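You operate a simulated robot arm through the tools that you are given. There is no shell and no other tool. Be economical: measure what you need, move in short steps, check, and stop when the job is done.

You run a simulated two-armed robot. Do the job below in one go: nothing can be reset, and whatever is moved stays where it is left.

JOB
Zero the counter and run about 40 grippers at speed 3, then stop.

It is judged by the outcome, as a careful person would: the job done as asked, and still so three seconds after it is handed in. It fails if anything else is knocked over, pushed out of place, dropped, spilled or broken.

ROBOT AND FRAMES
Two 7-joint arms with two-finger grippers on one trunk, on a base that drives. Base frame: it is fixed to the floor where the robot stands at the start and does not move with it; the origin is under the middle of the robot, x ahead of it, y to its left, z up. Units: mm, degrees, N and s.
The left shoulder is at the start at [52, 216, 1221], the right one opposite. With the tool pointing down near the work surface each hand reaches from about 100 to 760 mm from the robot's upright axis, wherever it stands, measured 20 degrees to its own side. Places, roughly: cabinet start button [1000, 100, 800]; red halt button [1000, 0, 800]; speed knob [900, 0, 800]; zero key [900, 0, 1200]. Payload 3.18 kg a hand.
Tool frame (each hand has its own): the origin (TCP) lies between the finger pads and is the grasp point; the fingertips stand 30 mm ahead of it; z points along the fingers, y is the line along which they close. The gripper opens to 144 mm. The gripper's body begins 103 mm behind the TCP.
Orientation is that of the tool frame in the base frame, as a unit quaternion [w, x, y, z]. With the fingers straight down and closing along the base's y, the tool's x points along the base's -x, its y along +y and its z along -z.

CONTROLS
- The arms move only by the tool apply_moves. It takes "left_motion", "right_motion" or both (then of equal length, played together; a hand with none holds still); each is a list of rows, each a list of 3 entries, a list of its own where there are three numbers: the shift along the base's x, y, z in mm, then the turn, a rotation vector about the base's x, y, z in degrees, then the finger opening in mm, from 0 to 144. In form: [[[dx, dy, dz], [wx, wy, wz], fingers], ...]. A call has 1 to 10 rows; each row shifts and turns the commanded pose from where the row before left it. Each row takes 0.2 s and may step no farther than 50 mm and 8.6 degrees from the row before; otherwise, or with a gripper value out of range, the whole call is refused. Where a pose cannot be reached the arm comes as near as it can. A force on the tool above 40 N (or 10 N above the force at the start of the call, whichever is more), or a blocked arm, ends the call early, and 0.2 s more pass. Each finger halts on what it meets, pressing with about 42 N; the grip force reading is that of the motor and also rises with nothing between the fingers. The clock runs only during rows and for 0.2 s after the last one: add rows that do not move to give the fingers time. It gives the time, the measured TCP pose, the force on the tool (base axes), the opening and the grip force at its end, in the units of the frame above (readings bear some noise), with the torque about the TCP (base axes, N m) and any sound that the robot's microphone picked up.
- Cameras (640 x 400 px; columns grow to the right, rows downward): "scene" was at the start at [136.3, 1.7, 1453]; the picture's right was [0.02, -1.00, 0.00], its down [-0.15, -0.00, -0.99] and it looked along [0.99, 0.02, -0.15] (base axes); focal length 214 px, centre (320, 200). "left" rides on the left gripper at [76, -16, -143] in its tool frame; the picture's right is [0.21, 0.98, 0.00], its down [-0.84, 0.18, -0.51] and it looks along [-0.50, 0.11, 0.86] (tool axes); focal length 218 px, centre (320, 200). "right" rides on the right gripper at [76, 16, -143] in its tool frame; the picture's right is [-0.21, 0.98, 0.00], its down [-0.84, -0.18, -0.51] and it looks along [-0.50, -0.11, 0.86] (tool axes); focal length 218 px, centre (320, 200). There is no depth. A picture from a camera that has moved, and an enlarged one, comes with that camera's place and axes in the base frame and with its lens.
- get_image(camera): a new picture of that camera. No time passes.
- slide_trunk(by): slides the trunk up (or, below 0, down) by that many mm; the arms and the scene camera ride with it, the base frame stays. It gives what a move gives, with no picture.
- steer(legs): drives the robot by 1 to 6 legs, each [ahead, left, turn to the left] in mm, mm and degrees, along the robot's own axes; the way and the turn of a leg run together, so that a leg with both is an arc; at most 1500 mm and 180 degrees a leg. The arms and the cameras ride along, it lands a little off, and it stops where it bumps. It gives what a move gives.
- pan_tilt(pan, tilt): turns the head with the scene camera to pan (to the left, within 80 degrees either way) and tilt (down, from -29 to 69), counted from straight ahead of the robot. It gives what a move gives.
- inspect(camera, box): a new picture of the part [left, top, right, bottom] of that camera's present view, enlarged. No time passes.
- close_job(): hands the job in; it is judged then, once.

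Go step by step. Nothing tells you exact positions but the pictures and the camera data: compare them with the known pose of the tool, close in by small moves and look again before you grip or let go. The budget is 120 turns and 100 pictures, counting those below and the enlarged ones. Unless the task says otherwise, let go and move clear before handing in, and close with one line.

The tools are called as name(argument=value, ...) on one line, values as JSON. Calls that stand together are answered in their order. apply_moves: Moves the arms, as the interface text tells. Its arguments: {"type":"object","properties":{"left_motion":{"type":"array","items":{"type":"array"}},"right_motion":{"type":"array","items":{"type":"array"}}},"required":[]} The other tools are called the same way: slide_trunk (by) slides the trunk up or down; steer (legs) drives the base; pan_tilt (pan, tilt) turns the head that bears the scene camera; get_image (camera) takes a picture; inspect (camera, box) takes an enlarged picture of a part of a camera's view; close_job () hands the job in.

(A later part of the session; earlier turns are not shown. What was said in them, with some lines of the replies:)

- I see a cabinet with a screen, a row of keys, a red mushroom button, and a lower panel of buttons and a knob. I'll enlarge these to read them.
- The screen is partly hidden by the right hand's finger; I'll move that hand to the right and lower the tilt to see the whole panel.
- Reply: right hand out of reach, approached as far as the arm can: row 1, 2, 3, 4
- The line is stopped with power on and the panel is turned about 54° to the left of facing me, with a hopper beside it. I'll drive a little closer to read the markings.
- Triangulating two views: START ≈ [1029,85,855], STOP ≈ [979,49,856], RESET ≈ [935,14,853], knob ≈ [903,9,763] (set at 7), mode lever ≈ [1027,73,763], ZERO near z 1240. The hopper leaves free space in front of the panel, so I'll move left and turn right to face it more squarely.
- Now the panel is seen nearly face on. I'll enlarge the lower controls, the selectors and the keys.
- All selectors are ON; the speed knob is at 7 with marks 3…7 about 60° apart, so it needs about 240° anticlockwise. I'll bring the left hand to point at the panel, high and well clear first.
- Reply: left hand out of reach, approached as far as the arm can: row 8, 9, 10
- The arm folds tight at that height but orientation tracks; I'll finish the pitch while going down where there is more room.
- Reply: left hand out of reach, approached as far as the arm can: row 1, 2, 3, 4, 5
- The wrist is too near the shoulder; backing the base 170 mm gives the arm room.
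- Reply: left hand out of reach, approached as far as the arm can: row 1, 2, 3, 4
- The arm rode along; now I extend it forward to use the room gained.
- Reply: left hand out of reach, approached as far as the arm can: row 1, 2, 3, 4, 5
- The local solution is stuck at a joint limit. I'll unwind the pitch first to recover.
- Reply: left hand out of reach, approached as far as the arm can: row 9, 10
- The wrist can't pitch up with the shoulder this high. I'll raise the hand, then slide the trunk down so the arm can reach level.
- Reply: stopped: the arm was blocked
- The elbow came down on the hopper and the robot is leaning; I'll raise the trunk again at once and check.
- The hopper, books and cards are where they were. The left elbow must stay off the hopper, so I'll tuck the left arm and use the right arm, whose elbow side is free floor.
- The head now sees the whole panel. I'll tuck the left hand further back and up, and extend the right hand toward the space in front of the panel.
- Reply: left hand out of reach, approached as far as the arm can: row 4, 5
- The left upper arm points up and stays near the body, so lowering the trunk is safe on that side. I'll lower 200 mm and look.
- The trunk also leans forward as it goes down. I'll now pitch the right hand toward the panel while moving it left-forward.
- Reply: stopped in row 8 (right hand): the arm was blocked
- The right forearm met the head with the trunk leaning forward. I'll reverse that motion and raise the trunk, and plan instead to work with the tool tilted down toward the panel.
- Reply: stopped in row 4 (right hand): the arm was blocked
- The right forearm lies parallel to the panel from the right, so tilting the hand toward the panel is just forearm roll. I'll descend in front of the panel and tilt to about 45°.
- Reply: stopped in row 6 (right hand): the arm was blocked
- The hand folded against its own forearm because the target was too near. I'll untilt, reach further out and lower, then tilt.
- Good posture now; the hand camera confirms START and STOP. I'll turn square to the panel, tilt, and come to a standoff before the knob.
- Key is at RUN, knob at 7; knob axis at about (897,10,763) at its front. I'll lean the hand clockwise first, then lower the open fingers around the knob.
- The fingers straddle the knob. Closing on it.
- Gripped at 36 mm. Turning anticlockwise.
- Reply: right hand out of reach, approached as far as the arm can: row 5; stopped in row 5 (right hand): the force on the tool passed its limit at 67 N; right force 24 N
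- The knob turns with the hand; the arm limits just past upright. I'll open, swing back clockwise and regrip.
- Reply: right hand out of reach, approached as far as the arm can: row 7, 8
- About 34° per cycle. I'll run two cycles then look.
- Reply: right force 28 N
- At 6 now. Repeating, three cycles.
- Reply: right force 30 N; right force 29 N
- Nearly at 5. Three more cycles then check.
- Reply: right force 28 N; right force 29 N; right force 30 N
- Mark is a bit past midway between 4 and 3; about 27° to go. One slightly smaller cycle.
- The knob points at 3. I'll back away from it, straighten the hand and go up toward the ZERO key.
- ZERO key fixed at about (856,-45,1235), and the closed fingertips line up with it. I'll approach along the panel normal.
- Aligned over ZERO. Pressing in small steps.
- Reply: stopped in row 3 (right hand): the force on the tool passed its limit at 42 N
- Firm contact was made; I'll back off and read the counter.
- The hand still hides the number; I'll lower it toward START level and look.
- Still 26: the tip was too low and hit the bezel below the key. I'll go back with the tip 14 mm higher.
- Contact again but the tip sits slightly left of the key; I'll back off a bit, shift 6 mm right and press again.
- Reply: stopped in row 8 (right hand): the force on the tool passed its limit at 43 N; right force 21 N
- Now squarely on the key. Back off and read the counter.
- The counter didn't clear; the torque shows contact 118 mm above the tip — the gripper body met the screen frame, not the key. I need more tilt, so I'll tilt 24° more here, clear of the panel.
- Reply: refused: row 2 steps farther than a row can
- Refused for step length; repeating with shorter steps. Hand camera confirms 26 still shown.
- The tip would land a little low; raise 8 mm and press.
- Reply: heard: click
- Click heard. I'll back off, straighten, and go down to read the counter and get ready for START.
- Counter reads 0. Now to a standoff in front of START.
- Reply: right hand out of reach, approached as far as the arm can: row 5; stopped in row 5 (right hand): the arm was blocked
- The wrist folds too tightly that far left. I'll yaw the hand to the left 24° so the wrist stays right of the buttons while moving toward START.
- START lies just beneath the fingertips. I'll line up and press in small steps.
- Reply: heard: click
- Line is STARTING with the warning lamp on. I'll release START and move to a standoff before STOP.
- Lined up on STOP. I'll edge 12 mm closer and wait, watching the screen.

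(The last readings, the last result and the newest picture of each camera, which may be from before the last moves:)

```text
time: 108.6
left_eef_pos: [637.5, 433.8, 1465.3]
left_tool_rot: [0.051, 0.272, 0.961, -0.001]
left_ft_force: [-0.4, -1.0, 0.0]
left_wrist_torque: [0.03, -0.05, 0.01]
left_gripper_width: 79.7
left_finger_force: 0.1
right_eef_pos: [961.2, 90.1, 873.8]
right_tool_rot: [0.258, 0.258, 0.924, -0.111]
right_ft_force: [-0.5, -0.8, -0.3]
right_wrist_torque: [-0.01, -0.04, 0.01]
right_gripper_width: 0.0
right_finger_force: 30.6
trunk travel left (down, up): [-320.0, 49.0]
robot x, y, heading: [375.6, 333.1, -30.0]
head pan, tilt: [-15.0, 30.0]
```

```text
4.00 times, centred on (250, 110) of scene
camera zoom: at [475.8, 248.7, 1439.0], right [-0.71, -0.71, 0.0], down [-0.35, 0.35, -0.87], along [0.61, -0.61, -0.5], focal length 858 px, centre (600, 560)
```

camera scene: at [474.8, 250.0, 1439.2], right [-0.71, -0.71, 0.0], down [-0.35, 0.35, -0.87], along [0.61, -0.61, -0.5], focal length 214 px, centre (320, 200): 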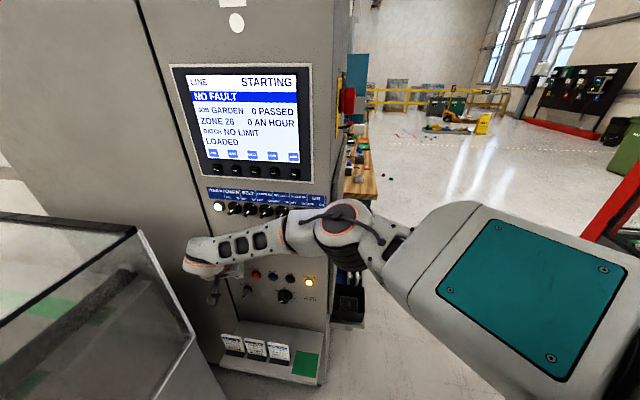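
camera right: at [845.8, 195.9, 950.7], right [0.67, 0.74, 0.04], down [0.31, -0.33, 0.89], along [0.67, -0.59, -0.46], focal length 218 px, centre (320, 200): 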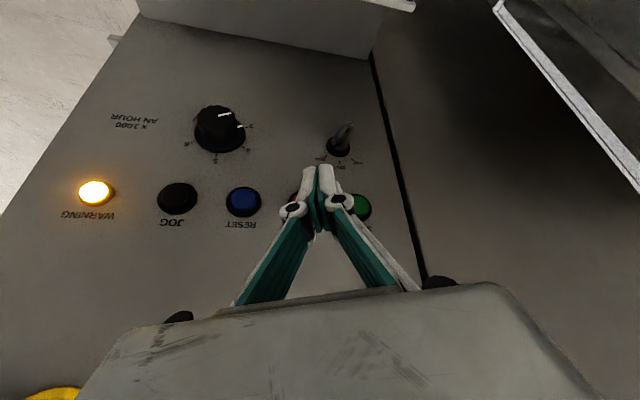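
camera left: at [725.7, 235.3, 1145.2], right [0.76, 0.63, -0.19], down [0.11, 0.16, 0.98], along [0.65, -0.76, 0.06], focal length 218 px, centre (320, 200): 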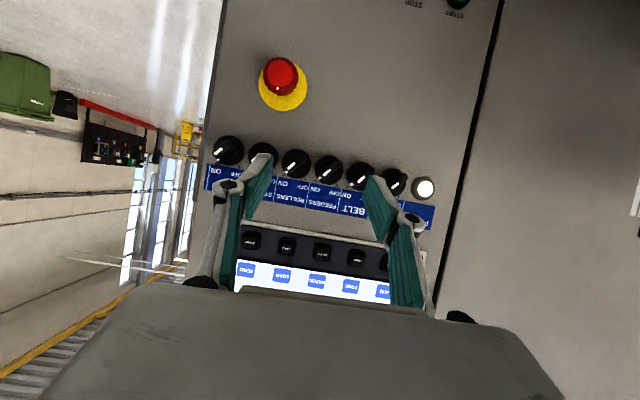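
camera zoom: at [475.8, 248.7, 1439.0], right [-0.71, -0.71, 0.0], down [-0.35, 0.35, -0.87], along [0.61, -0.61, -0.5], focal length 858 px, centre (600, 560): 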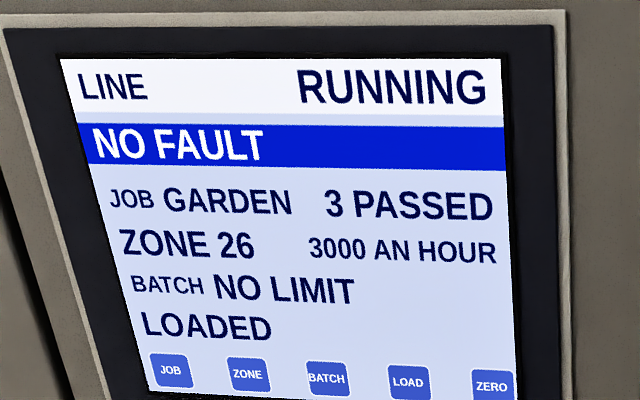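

Running at 3000 an hour, 3 passed. At 1.2 s each, 40 comes near t≈152–153 s; I'll wait about 20 s and check.

apply_moves(right_motion=[[[0, 0, 0], [0, 0, 0], 0], [[0, 0, 0], [0, 0, 0], 0], [[0, 0, 0], [0, 0, 0], 0], [[0, 0, 0], [0, 0, 0], 0], [[0, 0, 0], [0, 0, 0], 0], [[0, 0, 0], [0, 0, 0], 0], [[0, 0, 0], [0, 0, 0], 0], [[0, 0, 0], [0, 0, 0], 0], [[0, 0, 0], [0, 0, 0], 0], [[0, 0, 0], [0, 0, 0], 0]])

apply_moves(right_motion=[[[0, 0, 0], [0, 0, 0], 0], [[0, 0, 0], [0, 0, 0], 0], [[0, 0, 0], [0, 0, 0], 0], [[0, 0, 0], [0, 0, 0], 0], [[0, 0, 0], [0, 0, 0], 0], [[0, 0, 0], [0, 0, 0], 0], [[0, 0, 0], [0, 0, 0], 0], [[0, 0, 0], [0, 0, 0], 0], [[0, 0, 0], [0, 0, 0], 0], [[0, 0, 0], [0, 0, 0], 0]])

apply_moves(right_motion=[[[0, 0, 0], [0, 0, 0], 0], [[0, 0, 0], [0, 0, 0], 0], [[0, 0, 0], [0, 0, 0], 0], [[0, 0, 0], [0, 0, 0], 0], [[0, 0, 0], [0, 0, 0], 0], [[0, 0, 0], [0, 0, 0], 0], [[0, 0, 0], [0, 0, 0], 0], [[0, 0, 0], [0, 0, 0], 0], [[0, 0, 0], [0, 0, 0], 0], [[0, 0, 0], [0, 0, 0], 0]])

apply_moves(right_motion=[[[0, 0, 0], [0, 0, 0], 0], [[0, 0, 0], [0, 0, 0], 0], [[0, 0, 0], [0, 0, 0], 0], [[0, 0, 0], [0, 0, 0], 0], [[0, 0, 0], [0, 0, 0], 0], [[0, 0, 0], [0, 0, 0], 0], [[0, 0, 0], [0, 0, 0], 0], [[0, 0, 0], [0, 0, 0], 0], [[0, 0, 0], [0, 0, 0], 0], [[0, 0, 0], [0, 0, 0], 0]])

apply_moves(right_motion=[[[0, 0, 0], [0, 0, 0], 0], [[0, 0, 0], [0, 0, 0], 0], [[0, 0, 0], [0, 0, 0], 0], [[0, 0, 0], [0, 0, 0], 0], [[0, 0, 0], [0, 0, 0], 0], [[0, 0, 0], [0, 0, 0], 0], [[0, 0, 0], [0, 0, 0], 0], [[0, 0, 0], [0, 0, 0], 0], [[0, 0, 0], [0, 0, 0], 0], [[0, 0, 0], [0, 0, 0], 0]])

apply_moves(right_motion=[[[0, 0, 0], [0, 0, 0], 0], [[0, 0, 0], [0, 0, 0], 0], [[0, 0, 0], [0, 0, 0], 0], [[0, 0, 0], [0, 0, 0], 0], [[0, 0, 0], [0, 0, 0], 0], [[0, 0, 0], [0, 0, 0], 0], [[0, 0, 0], [0, 0, 0], 0], [[0, 0, 0], [0, 0, 0], 0], [[0, 0, 0], [0, 0, 0], 0], [[0, 0, 0], [0, 0, 0], 0]])

apply_moves(right_motion=[[[0, 0, 0], [0, 0, 0], 0], [[0, 0, 0], [0, 0, 0], 0], [[0, 0, 0], [0, 0, 0], 0], [[0, 0, 0], [0, 0, 0], 0], [[0, 0, 0], [0, 0, 0], 0], [[0, 0, 0], [0, 0, 0], 0], [[0, 0, 0], [0, 0, 0], 0], [[0, 0, 0], [0, 0, 0], 0], [[0, 0, 0], [0, 0, 0], 0], [[0, 0, 0], [0, 0, 0], 0]])

apply_moves(right_motion=[[[0, 0, 0], [0, 0, 0], 0], [[0, 0, 0], [0, 0, 0], 0], [[0, 0, 0], [0, 0, 0], 0], [[0, 0, 0], [0, 0, 0], 0], [[0, 0, 0], [0, 0, 0], 0], [[0, 0, 0], [0, 0, 0], 0], [[0, 0, 0], [0, 0, 0], 0], [[0, 0, 0], [0, 0, 0], 0], [[0, 0, 0], [0, 0, 0], 0], [[0, 0, 0], [0, 0, 0], 0]])

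inspect(camera="scene", box=[170, 60, 330, 160])

```text
time: 110.8
left_eef_pos: [638.0, 432.9, 1465.4]
left_tool_rot: [0.05, 0.271, 0.961, 0.0]
left_ft_force: [-0.4, -0.4, 0.3]
left_wrist_torque: [0.0, 0.01, -0.02]
left_gripper_width: 79.9
left_finger_force: 0.0
right_eef_pos: [960.8, 89.9, 874.0]
right_tool_rot: [0.257, 0.259, 0.925, -0.111]
right_ft_force: [0.2, -0.8, 0.5]
right_wrist_torque: [0.0, -0.01, 0.01]
right_gripper_width: 0.2
right_finger_force: 30.1
trunk travel left (down, up): [-320.0, 49.0]
robot x, y, heading: [377.1, 331.7, -29.8]
head pan, tilt: [-15.0, 30.0]
```

```text
time: 113.0
left_eef_pos: [637.0, 433.1, 1465.5]
left_tool_rot: [0.05, 0.272, 0.961, 0.0]
left_ft_force: [-0.4, 0.3, 0.2]
left_wrist_torque: [0.01, 0.01, 0.03]
left_gripper_width: 80.0
left_finger_force: 0.1
right_eef_pos: [960.6, 90.6, 872.6]
right_tool_rot: [0.257, 0.258, 0.925, -0.111]
right_ft_force: [-1.0, 0.4, 0.6]
right_wrist_torque: [-0.02, -0.03, 0.01]
right_gripper_width: 0.0
right_finger_force: 30.6
trunk travel left (down, up): [-320.0, 49.0]
robot x, y, heading: [377.0, 335.4, -30.0]
head pan, tilt: [-15.0, 30.0]
```

```text
time: 115.2
left_eef_pos: [637.1, 432.7, 1465.4]
left_tool_rot: [0.051, 0.271, 0.961, -0.001]
left_ft_force: [-0.5, 0.4, -0.6]
left_wrist_torque: [-0.02, -0.01, 0.0]
left_gripper_width: 80.1
left_finger_force: 0.1
right_eef_pos: [961.0, 90.9, 873.5]
right_tool_rot: [0.257, 0.258, 0.925, -0.11]
right_ft_force: [-0.4, 0.3, 0.0]
right_wrist_torque: [-0.01, -0.01, -0.01]
right_gripper_width: 0.0
right_finger_force: 30.4
trunk travel left (down, up): [-320.0, 49.0]
robot x, y, heading: [378.7, 334.8, -30.0]
head pan, tilt: [-15.0, 30.0]
```

```text
time: 117.4
left_eef_pos: [637.8, 433.5, 1465.2]
left_tool_rot: [0.052, 0.271, 0.961, -0.001]
left_ft_force: [-0.4, 0.4, 0.1]
left_wrist_torque: [0.01, -0.04, 0.01]
left_gripper_width: 80.0
left_finger_force: 0.1
right_eef_pos: [959.5, 90.4, 874.0]
right_tool_rot: [0.257, 0.259, 0.924, -0.111]
right_ft_force: [-0.4, 0.2, -0.1]
right_wrist_torque: [-0.02, 0.01, 0.02]
right_gripper_width: 0.0
right_finger_force: 30.9
trunk travel left (down, up): [-320.0, 49.0]
robot x, y, heading: [379.9, 331.5, -29.8]
head pan, tilt: [-15.0, 30.0]
```

```text
time: 119.6
left_eef_pos: [637.3, 433.1, 1465.4]
left_tool_rot: [0.05, 0.271, 0.961, 0.0]
left_ft_force: [-0.6, 0.3, 0.0]
left_wrist_torque: [-0.01, 0.01, -0.01]
left_gripper_width: 79.7
left_finger_force: 0.0
right_eef_pos: [960.0, 90.8, 873.0]
right_tool_rot: [0.257, 0.258, 0.924, -0.112]
right_ft_force: [0.5, 0.9, -1.0]
right_wrist_torque: [0.0, 0.01, 0.01]
right_gripper_width: 0.2
right_finger_force: 30.5
trunk travel left (down, up): [-320.0, 49.0]
robot x, y, heading: [376.1, 333.0, -30.0]
head pan, tilt: [-15.0, 30.0]
```

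```text
time: 121.8
left_eef_pos: [637.8, 432.7, 1465.5]
left_tool_rot: [0.05, 0.271, 0.961, 0.0]
left_ft_force: [0.7, 0.4, -0.5]
left_wrist_torque: [-0.01, 0.01, 0.0]
left_gripper_width: 80.1
left_finger_force: 0.1
right_eef_pos: [960.6, 91.4, 873.5]
right_tool_rot: [0.257, 0.258, 0.925, -0.111]
right_ft_force: [0.5, -0.2, -1.6]
right_wrist_torque: [0.0, 0.0, -0.05]
right_gripper_width: 0.0
right_finger_force: 30.8
trunk travel left (down, up): [-320.0, 49.0]
robot x, y, heading: [379.3, 334.6, -29.9]
head pan, tilt: [-15.0, 30.0]
```

```text
time: 124.0
left_eef_pos: [637.3, 432.7, 1464.3]
left_tool_rot: [0.051, 0.271, 0.961, -0.002]
left_ft_force: [-1.0, 0.5, -0.4]
left_wrist_torque: [0.0, 0.0, -0.01]
left_gripper_width: 80.1
left_finger_force: 0.0
right_eef_pos: [960.5, 91.5, 872.9]
right_tool_rot: [0.257, 0.258, 0.925, -0.111]
right_ft_force: [0.5, -0.3, 0.0]
right_wrist_torque: [-0.01, -0.04, 0.01]
right_gripper_width: 0.0
right_finger_force: 31.1
trunk travel left (down, up): [-320.0, 49.0]
robot x, y, heading: [375.3, 335.4, -30.0]
head pan, tilt: [-15.0, 30.0]
```

```text
time: 126.2
left_eef_pos: [637.0, 432.6, 1466.2]
left_tool_rot: [0.051, 0.271, 0.961, -0.001]
left_ft_force: [0.2, 0.4, -0.1]
left_wrist_torque: [0.0, -0.06, 0.02]
left_gripper_width: 80.0
left_finger_force: 0.0
right_eef_pos: [960.2, 90.8, 872.8]
right_tool_rot: [0.257, 0.258, 0.924, -0.111]
right_ft_force: [-0.6, -0.1, -0.2]
right_wrist_torque: [0.02, 0.01, -0.01]
right_gripper_width: 0.0
right_finger_force: 30.7
trunk travel left (down, up): [-320.0, 49.0]
robot x, y, heading: [378.5, 331.9, -29.8]
head pan, tilt: [-15.0, 30.0]
```

```text
4.00 times, centred on (250, 110) of scene
camera zoom: at [475.8, 248.7, 1439.0], right [-0.71, -0.71, 0.0], down [-0.35, 0.35, -0.87], along [0.61, -0.61, -0.5], focal length 858 px, centre (600, 560)
```

zoom: 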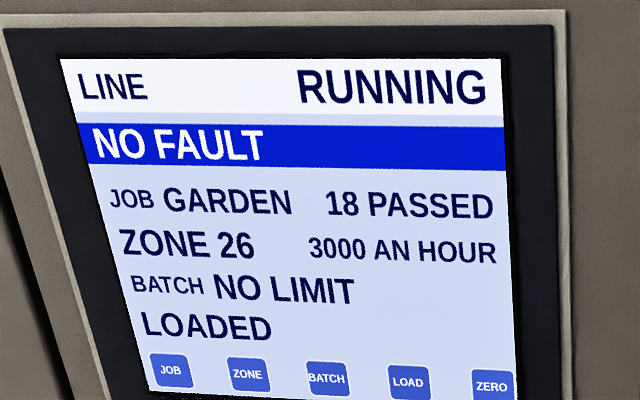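

18 passed, as predicted. Waiting 9 more intervals, then check.

apply_moves(right_motion=[[[0, 0, 0], [0, 0, 0], 0], [[0, 0, 0], [0, 0, 0], 0], [[0, 0, 0], [0, 0, 0], 0], [[0, 0, 0], [0, 0, 0], 0], [[0, 0, 0], [0, 0, 0], 0], [[0, 0, 0], [0, 0, 0], 0], [[0, 0, 0], [0, 0, 0], 0], [[0, 0, 0], [0, 0, 0], 0], [[0, 0, 0], [0, 0, 0], 0], [[0, 0, 0], [0, 0, 0], 0]])

apply_moves(right_motion=[[[0, 0, 0], [0, 0, 0], 0], [[0, 0, 0], [0, 0, 0], 0], [[0, 0, 0], [0, 0, 0], 0], [[0, 0, 0], [0, 0, 0], 0], [[0, 0, 0], [0, 0, 0], 0], [[0, 0, 0], [0, 0, 0], 0], [[0, 0, 0], [0, 0, 0], 0], [[0, 0, 0], [0, 0, 0], 0], [[0, 0, 0], [0, 0, 0], 0], [[0, 0, 0], [0, 0, 0], 0]])

apply_moves(right_motion=[[[0, 0, 0], [0, 0, 0], 0], [[0, 0, 0], [0, 0, 0], 0], [[0, 0, 0], [0, 0, 0], 0], [[0, 0, 0], [0, 0, 0], 0], [[0, 0, 0], [0, 0, 0], 0], [[0, 0, 0], [0, 0, 0], 0], [[0, 0, 0], [0, 0, 0], 0], [[0, 0, 0], [0, 0, 0], 0], [[0, 0, 0], [0, 0, 0], 0], [[0, 0, 0], [0, 0, 0], 0]])

apply_moves(right_motion=[[[0, 0, 0], [0, 0, 0], 0], [[0, 0, 0], [0, 0, 0], 0], [[0, 0, 0], [0, 0, 0], 0], [[0, 0, 0], [0, 0, 0], 0], [[0, 0, 0], [0, 0, 0], 0], [[0, 0, 0], [0, 0, 0], 0], [[0, 0, 0], [0, 0, 0], 0], [[0, 0, 0], [0, 0, 0], 0], [[0, 0, 0], [0, 0, 0], 0], [[0, 0, 0], [0, 0, 0], 0]])

apply_moves(right_motion=[[[0, 0, 0], [0, 0, 0], 0], [[0, 0, 0], [0, 0, 0], 0], [[0, 0, 0], [0, 0, 0], 0], [[0, 0, 0], [0, 0, 0], 0], [[0, 0, 0], [0, 0, 0], 0], [[0, 0, 0], [0, 0, 0], 0], [[0, 0, 0], [0, 0, 0], 0], [[0, 0, 0], [0, 0, 0], 0], [[0, 0, 0], [0, 0, 0], 0], [[0, 0, 0], [0, 0, 0], 0]])

apply_moves(right_motion=[[[0, 0, 0], [0, 0, 0], 0], [[0, 0, 0], [0, 0, 0], 0], [[0, 0, 0], [0, 0, 0], 0], [[0, 0, 0], [0, 0, 0], 0], [[0, 0, 0], [0, 0, 0], 0], [[0, 0, 0], [0, 0, 0], 0], [[0, 0, 0], [0, 0, 0], 0], [[0, 0, 0], [0, 0, 0], 0], [[0, 0, 0], [0, 0, 0], 0], [[0, 0, 0], [0, 0, 0], 0]])

apply_moves(right_motion=[[[0, 0, 0], [0, 0, 0], 0], [[0, 0, 0], [0, 0, 0], 0], [[0, 0, 0], [0, 0, 0], 0], [[0, 0, 0], [0, 0, 0], 0], [[0, 0, 0], [0, 0, 0], 0], [[0, 0, 0], [0, 0, 0], 0], [[0, 0, 0], [0, 0, 0], 0], [[0, 0, 0], [0, 0, 0], 0], [[0, 0, 0], [0, 0, 0], 0], [[0, 0, 0], [0, 0, 0], 0]])

apply_moves(right_motion=[[[0, 0, 0], [0, 0, 0], 0], [[0, 0, 0], [0, 0, 0], 0], [[0, 0, 0], [0, 0, 0], 0], [[0, 0, 0], [0, 0, 0], 0], [[0, 0, 0], [0, 0, 0], 0], [[0, 0, 0], [0, 0, 0], 0], [[0, 0, 0], [0, 0, 0], 0], [[0, 0, 0], [0, 0, 0], 0], [[0, 0, 0], [0, 0, 0], 0], [[0, 0, 0], [0, 0, 0], 0]])

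apply_moves(right_motion=[[[0, 0, 0], [0, 0, 0], 0], [[0, 0, 0], [0, 0, 0], 0], [[0, 0, 0], [0, 0, 0], 0], [[0, 0, 0], [0, 0, 0], 0], [[0, 0, 0], [0, 0, 0], 0], [[0, 0, 0], [0, 0, 0], 0], [[0, 0, 0], [0, 0, 0], 0], [[0, 0, 0], [0, 0, 0], 0], [[0, 0, 0], [0, 0, 0], 0], [[0, 0, 0], [0, 0, 0], 0]])

inspect(camera="scene", box=[170, 60, 330, 160])

```text
time: 128.4
left_eef_pos: [637.5, 432.8, 1466.2]
left_tool_rot: [0.05, 0.271, 0.961, -0.001]
left_ft_force: [0.2, -0.1, 0.7]
left_wrist_torque: [-0.02, 0.03, 0.02]
left_gripper_width: 80.2
left_finger_force: 0.1
right_eef_pos: [961.5, 90.5, 874.0]
right_tool_rot: [0.257, 0.258, 0.924, -0.111]
right_ft_force: [-0.9, 0.1, 0.4]
right_wrist_torque: [0.01, 0.01, -0.02]
right_gripper_width: 0.0
right_finger_force: 30.9
trunk travel left (down, up): [-320.0, 49.0]
robot x, y, heading: [379.2, 335.9, -29.9]
head pan, tilt: [-15.0, 30.0]
```

```text
time: 130.6
left_eef_pos: [635.6, 434.3, 1465.9]
left_tool_rot: [0.05, 0.271, 0.961, -0.001]
left_ft_force: [-0.1, -0.6, -0.5]
left_wrist_torque: [-0.02, 0.02, 0.02]
left_gripper_width: 80.1
left_finger_force: 0.0
right_eef_pos: [961.1, 90.2, 874.5]
right_tool_rot: [0.257, 0.258, 0.925, -0.11]
right_ft_force: [-0.6, 0.3, -0.2]
right_wrist_torque: [0.03, 0.02, -0.02]
right_gripper_width: 0.0
right_finger_force: 31.3
trunk travel left (down, up): [-320.0, 49.0]
robot x, y, heading: [374.7, 333.3, -29.7]
head pan, tilt: [-15.0, 30.0]
```

```text
time: 132.8
left_eef_pos: [635.6, 433.3, 1465.7]
left_tool_rot: [0.051, 0.271, 0.961, 0.0]
left_ft_force: [0.5, 0.0, 0.2]
left_wrist_torque: [-0.01, -0.01, 0.0]
left_gripper_width: 80.1
left_finger_force: 0.0
right_eef_pos: [962.0, 90.7, 873.1]
right_tool_rot: [0.257, 0.258, 0.925, -0.111]
right_ft_force: [-0.4, 0.2, 0.8]
right_wrist_torque: [-0.01, 0.01, 0.0]
right_gripper_width: 0.2
right_finger_force: 30.7
trunk travel left (down, up): [-320.0, 49.0]
robot x, y, heading: [375.4, 334.6, -29.7]
head pan, tilt: [-15.0, 30.0]
```

```text
time: 135.0
left_eef_pos: [638.4, 433.9, 1464.8]
left_tool_rot: [0.051, 0.271, 0.961, 0.0]
left_ft_force: [0.0, -0.7, -0.8]
left_wrist_torque: [-0.01, -0.01, 0.0]
left_gripper_width: 80.0
left_finger_force: 0.0
right_eef_pos: [960.7, 91.3, 874.4]
right_tool_rot: [0.257, 0.259, 0.925, -0.11]
right_ft_force: [-0.3, -0.3, 0.4]
right_wrist_torque: [0.0, 0.0, 0.0]
right_gripper_width: 0.2
right_finger_force: 31.1
trunk travel left (down, up): [-320.0, 49.0]
robot x, y, heading: [374.8, 331.1, -30.0]
head pan, tilt: [-15.0, 30.0]
```

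```text
time: 137.2
left_eef_pos: [636.4, 432.2, 1465.2]
left_tool_rot: [0.051, 0.272, 0.961, -0.001]
left_ft_force: [-0.4, -0.2, 0.7]
left_wrist_torque: [0.0, 0.01, -0.03]
left_gripper_width: 80.1
left_finger_force: 0.0
right_eef_pos: [960.7, 91.1, 874.5]
right_tool_rot: [0.257, 0.258, 0.925, -0.11]
right_ft_force: [0.1, 0.7, -0.7]
right_wrist_torque: [0.03, 0.0, 0.0]
right_gripper_width: 0.0
right_finger_force: 30.7
trunk travel left (down, up): [-320.0, 49.0]
robot x, y, heading: [377.5, 332.8, -30.0]
head pan, tilt: [-15.0, 30.0]
```

```text
time: 139.4
left_eef_pos: [637.8, 433.0, 1465.3]
left_tool_rot: [0.049, 0.272, 0.961, 0.0]
left_ft_force: [0.0, 0.2, 0.3]
left_wrist_torque: [0.03, -0.01, -0.04]
left_gripper_width: 80.3
left_finger_force: 0.0
right_eef_pos: [961.5, 90.7, 873.3]
right_tool_rot: [0.257, 0.258, 0.925, -0.11]
right_ft_force: [-0.6, -1.0, -0.2]
right_wrist_torque: [-0.01, 0.0, -0.01]
right_gripper_width: 0.0
right_finger_force: 30.6
trunk travel left (down, up): [-320.0, 49.0]
robot x, y, heading: [377.9, 330.5, -30.2]
head pan, tilt: [-15.0, 30.0]
```

```text
time: 141.6
left_eef_pos: [637.3, 434.3, 1464.1]
left_tool_rot: [0.051, 0.272, 0.961, 0.0]
left_ft_force: [-0.1, 0.3, 0.0]
left_wrist_torque: [0.02, 0.01, 0.01]
left_gripper_width: 80.2
left_finger_force: 0.2
right_eef_pos: [960.5, 91.2, 873.3]
right_tool_rot: [0.257, 0.258, 0.925, -0.11]
right_ft_force: [0.3, -1.2, 0.4]
right_wrist_torque: [0.01, 0.0, 0.02]
right_gripper_width: 0.0
right_finger_force: 30.2
trunk travel left (down, up): [-320.0, 49.0]
robot x, y, heading: [372.8, 334.6, -30.0]
head pan, tilt: [-15.0, 30.0]
```

```text
time: 143.8
left_eef_pos: [637.4, 434.0, 1464.3]
left_tool_rot: [0.05, 0.272, 0.961, -0.001]
left_ft_force: [0.3, 0.2, 0.1]
left_wrist_torque: [-0.02, 0.0, 0.0]
left_gripper_width: 79.9
left_finger_force: 0.0
right_eef_pos: [961.2, 89.8, 874.0]
right_tool_rot: [0.257, 0.258, 0.925, -0.111]
right_ft_force: [0.7, -0.6, -0.2]
right_wrist_torque: [-0.01, 0.01, 0.0]
right_gripper_width: 0.1
right_finger_force: 30.3
trunk travel left (down, up): [-320.0, 49.0]
robot x, y, heading: [377.8, 333.7, -29.8]
head pan, tilt: [-15.0, 30.0]
```

```text
time: 146.0
left_eef_pos: [637.2, 433.2, 1466.1]
left_tool_rot: [0.051, 0.271, 0.961, -0.001]
left_ft_force: [-0.8, 0.3, -0.4]
left_wrist_torque: [0.0, -0.02, -0.02]
left_gripper_width: 80.2
left_finger_force: 0.0
right_eef_pos: [960.7, 89.8, 873.8]
right_tool_rot: [0.258, 0.258, 0.924, -0.111]
right_ft_force: [0.0, -1.4, -0.7]
right_wrist_torque: [0.01, 0.0, 0.0]
right_gripper_width: 0.0
right_finger_force: 30.8
trunk travel left (down, up): [-320.0, 49.0]
robot x, y, heading: [374.5, 332.1, -29.9]
head pan, tilt: [-15.0, 30.0]
```

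```text
4.00 times, centred on (250, 110) of scene
camera zoom: at [475.8, 248.7, 1439.0], right [-0.71, -0.71, 0.0], down [-0.35, 0.35, -0.87], along [0.61, -0.61, -0.5], focal length 858 px, centre (600, 560)
```

zoom: 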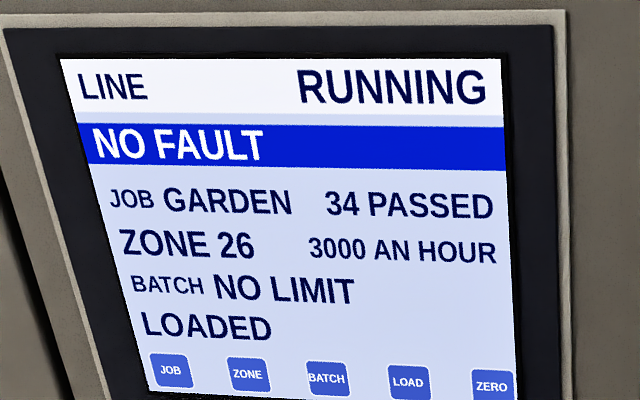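

34 passed. Two more waits, then press STOP so it lands at about 40.

apply_moves(right_motion=[[[0, 0, 0], [0, 0, 0], 0], [[0, 0, 0], [0, 0, 0], 0], [[0, 0, 0], [0, 0, 0], 0], [[0, 0, 0], [0, 0, 0], 0], [[0, 0, 0], [0, 0, 0], 0], [[0, 0, 0], [0, 0, 0], 0], [[0, 0, 0], [0, 0, 0], 0], [[0, 0, 0], [0, 0, 0], 0], [[0, 0, 0], [0, 0, 0], 0], [[0, 0, 0], [0, 0, 0], 0]])

apply_moves(right_motion=[[[0, 0, 0], [0, 0, 0], 0], [[0, 0, 0], [0, 0, 0], 0], [[0, 0, 0], [0, 0, 0], 0], [[0, 0, 0], [0, 0, 0], 0], [[0, 0, 0], [0, 0, 0], 0], [[0, 0, 0], [0, 0, 0], 0], [[0, 0, 0], [0, 0, 0], 0], [[0, 0, 0], [0, 0, 0], 0], [[0, 0, 0], [0, 0, 0], 0], [[0, 0, 0], [0, 0, 0], 0]])

apply_moves(right_motion=[[[0, 0, 0], [0, 0, 0], 0], [[0, 0, 0], [0, 0, 0], 0], [[0, 0, 0], [0, 0, 0], 0], [[4.2, -5.6, 0], [0, 0, 0], 0], [[3, -4, 0], [0, 0, 0], 0], [[3, -4, 0], [0, 0, 0], 0], [[2.4, -3.2, 0], [0, 0, 0], 0]])

inspect(camera="scene", box=[170, 60, 330, 160])

```text
time: 148.2
left_eef_pos: [637.1, 433.2, 1465.0]
left_tool_rot: [0.051, 0.272, 0.961, -0.001]
left_ft_force: [-0.8, -0.3, -0.9]
left_wrist_torque: [0.02, 0.02, 0.02]
left_gripper_width: 80.0
left_finger_force: 0.0
right_eef_pos: [960.9, 90.1, 874.9]
right_tool_rot: [0.257, 0.258, 0.925, -0.111]
right_ft_force: [0.0, 0.1, 0.3]
right_wrist_torque: [-0.05, -0.01, 0.0]
right_gripper_width: 0.0
right_finger_force: 30.9
trunk travel left (down, up): [-320.0, 49.0]
robot x, y, heading: [377.0, 335.0, -30.2]
head pan, tilt: [-15.0, 30.0]
```

```text
time: 150.4
left_eef_pos: [638.2, 433.0, 1465.9]
left_tool_rot: [0.051, 0.271, 0.961, -0.001]
left_ft_force: [0.8, 0.2, -0.2]
left_wrist_torque: [0.01, 0.01, -0.05]
left_gripper_width: 80.1
left_finger_force: 0.0
right_eef_pos: [961.2, 89.8, 873.8]
right_tool_rot: [0.256, 0.258, 0.925, -0.112]
right_ft_force: [0.1, 0.6, -0.1]
right_wrist_torque: [-0.01, 0.02, 0.0]
right_gripper_width: 0.0
right_finger_force: 30.2
trunk travel left (down, up): [-320.0, 49.0]
robot x, y, heading: [374.3, 335.7, -29.9]
head pan, tilt: [-15.0, 30.0]
```

```text
time: 152.0
left_eef_pos: [636.7, 433.3, 1465.7]
left_tool_rot: [0.05, 0.271, 0.961, -0.001]
left_ft_force: [0.1, 0.5, -0.4]
left_wrist_torque: [-0.01, -0.01, 0.01]
left_gripper_width: 80.4
left_finger_force: 0.0
right_eef_pos: [973.3, 72.8, 874.0]
right_tool_rot: [0.257, 0.258, 0.925, -0.111]
right_ft_force: [-1.6, 0.5, -0.4]
right_wrist_torque: [0.05, -0.01, 0.01]
right_gripper_width: 0.2
right_finger_force: 30.7
trunk travel left (down, up): [-320.0, 49.0]
robot x, y, heading: [378.1, 333.6, -29.7]
head pan, tilt: [-15.0, 30.0]
```

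```text
4.00 times, centred on (250, 110) of scene
camera zoom: at [475.7, 248.8, 1439.0], right [-0.71, -0.71, 0.0], down [-0.35, 0.35, -0.87], along [0.61, -0.61, -0.5], focal length 858 px, centre (600, 560)
```

zoom: 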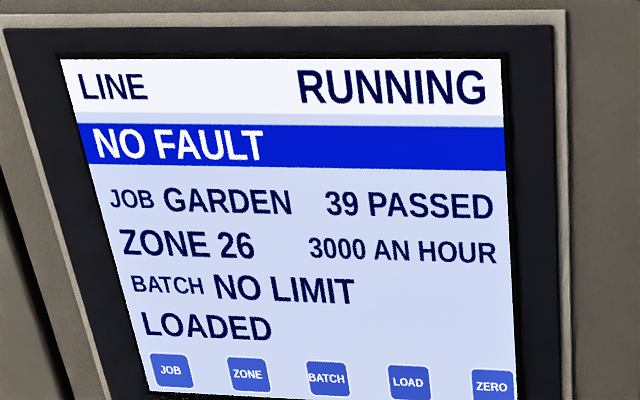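

Just touching STOP at 39; pressing further in now.

apply_moves(right_motion=[[[3, -4, 0], [0, 0, 0], 0], [[2.4, -3.2, 0], [0, 0, 0], 0], [[2.4, -3.2, 0], [0, 0, 0], 0]])

inspect(camera="scene", box=[170, 60, 330, 160])

```text
time: 152.8
left_eef_pos: [633.4, 435.1, 1466.8]
left_tool_rot: [0.051, 0.271, 0.961, -0.002]
left_ft_force: [0.2, -0.9, -0.4]
left_wrist_torque: [0.0, 0.02, 0.02]
left_gripper_width: 80.0
left_finger_force: 0.1
right_eef_pos: [977.2, 68.9, 874.3]
right_tool_rot: [0.254, 0.256, 0.926, -0.109]
right_ft_force: [-23.3, 21.3, 4.1]
right_wrist_torque: [0.16, 0.26, -0.19]
right_gripper_width: 0.0
right_finger_force: 30.8
trunk travel left (down, up): [-320.0, 49.0]
robot x, y, heading: [376.9, 332.5, -29.7]
head pan, tilt: [-15.0, 30.0]
heard: click
```

```text
4.00 times, centred on (250, 110) of scene
camera zoom: at [472.9, 251.3, 1439.3], right [-0.71, -0.71, 0.0], down [-0.35, 0.35, -0.87], along [0.61, -0.61, -0.5], focal length 858 px, centre (600, 560)
```

zoom: 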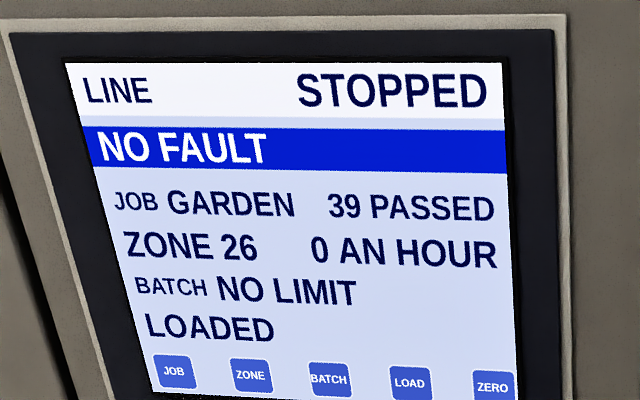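

Stopped at 39 passed, which is about 40. I'll back the hand straight out and clear, then take a final look.

apply_moves(right_motion=[[[-12, 16, 0], [0, 0, 0], 0], [[-15, 20, 5], [0, 0, 0], 0], [[-20, 10, 15], [4.8, 6.4, 0], 0], [[-20, 0, 20], [4.8, 6.4, 0], 0], [[-20, 0, 20], [4.8, 6.4, 0], 0], [[-20, 0, 20], [0, 0, 0], 0]])

get_image(camera="scene")

inspect(camera="scene", box=[170, 60, 330, 160])

```text
time: 154.2
left_eef_pos: [636.0, 433.8, 1465.0]
left_tool_rot: [0.051, 0.271, 0.961, -0.001]
left_ft_force: [-0.2, 0.4, 0.7]
left_wrist_torque: [-0.04, -0.03, -0.03]
left_gripper_width: 80.1
left_finger_force: 0.1
right_eef_pos: [871.6, 108.8, 954.7]
right_tool_rot: [0.066, 0.267, 0.961, -0.037]
right_ft_force: [0.2, -0.7, 0.2]
right_wrist_torque: [0.0, -0.04, 0.01]
right_gripper_width: 0.2
right_finger_force: 31.1
trunk travel left (down, up): [-320.0, 49.0]
robot x, y, heading: [377.5, 331.3, -30.0]
head pan, tilt: [-15.0, 30.0]
```

```text
11 pictures are left
camera scene: at [474.6, 249.1, 1439.1], right [-0.71, -0.71, 0.0], down [-0.35, 0.35, -0.87], along [0.61, -0.61, -0.5], focal length 214 px, centre (320, 200)
```

scene: 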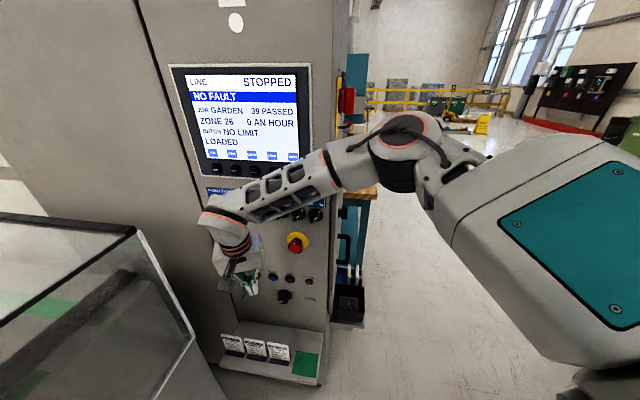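

```text
4.00 times, centred on (250, 110) of scene
camera zoom: at [474.6, 249.1, 1439.1], right [-0.71, -0.71, 0.0], down [-0.35, 0.35, -0.87], along [0.61, -0.61, -0.5], focal length 858 px, centre (600, 560)
```

zoom: 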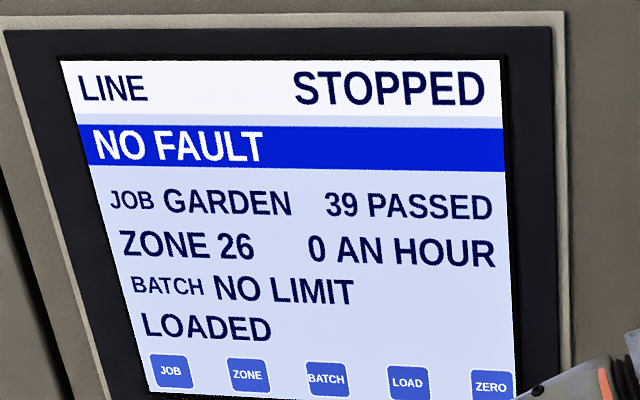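

The line shows STOPPED with 39 passed and no fault, the cards and hopper stand as they were, and the hand is clear of the panel. Handing in.

close_job()

```text
The job is handed in.
```

I zeroed the counter, ran the line at speed 3 (3000 an hour), and pressed STOP; it stopped at 39 passed with no fault showing. Along the way the gripper pressed against the screen frame before I got the ZERO key. While lowering the trunk I also got a blocked-arm stop with the left arm over the hopper. I saw no damage or shift in later pictures.
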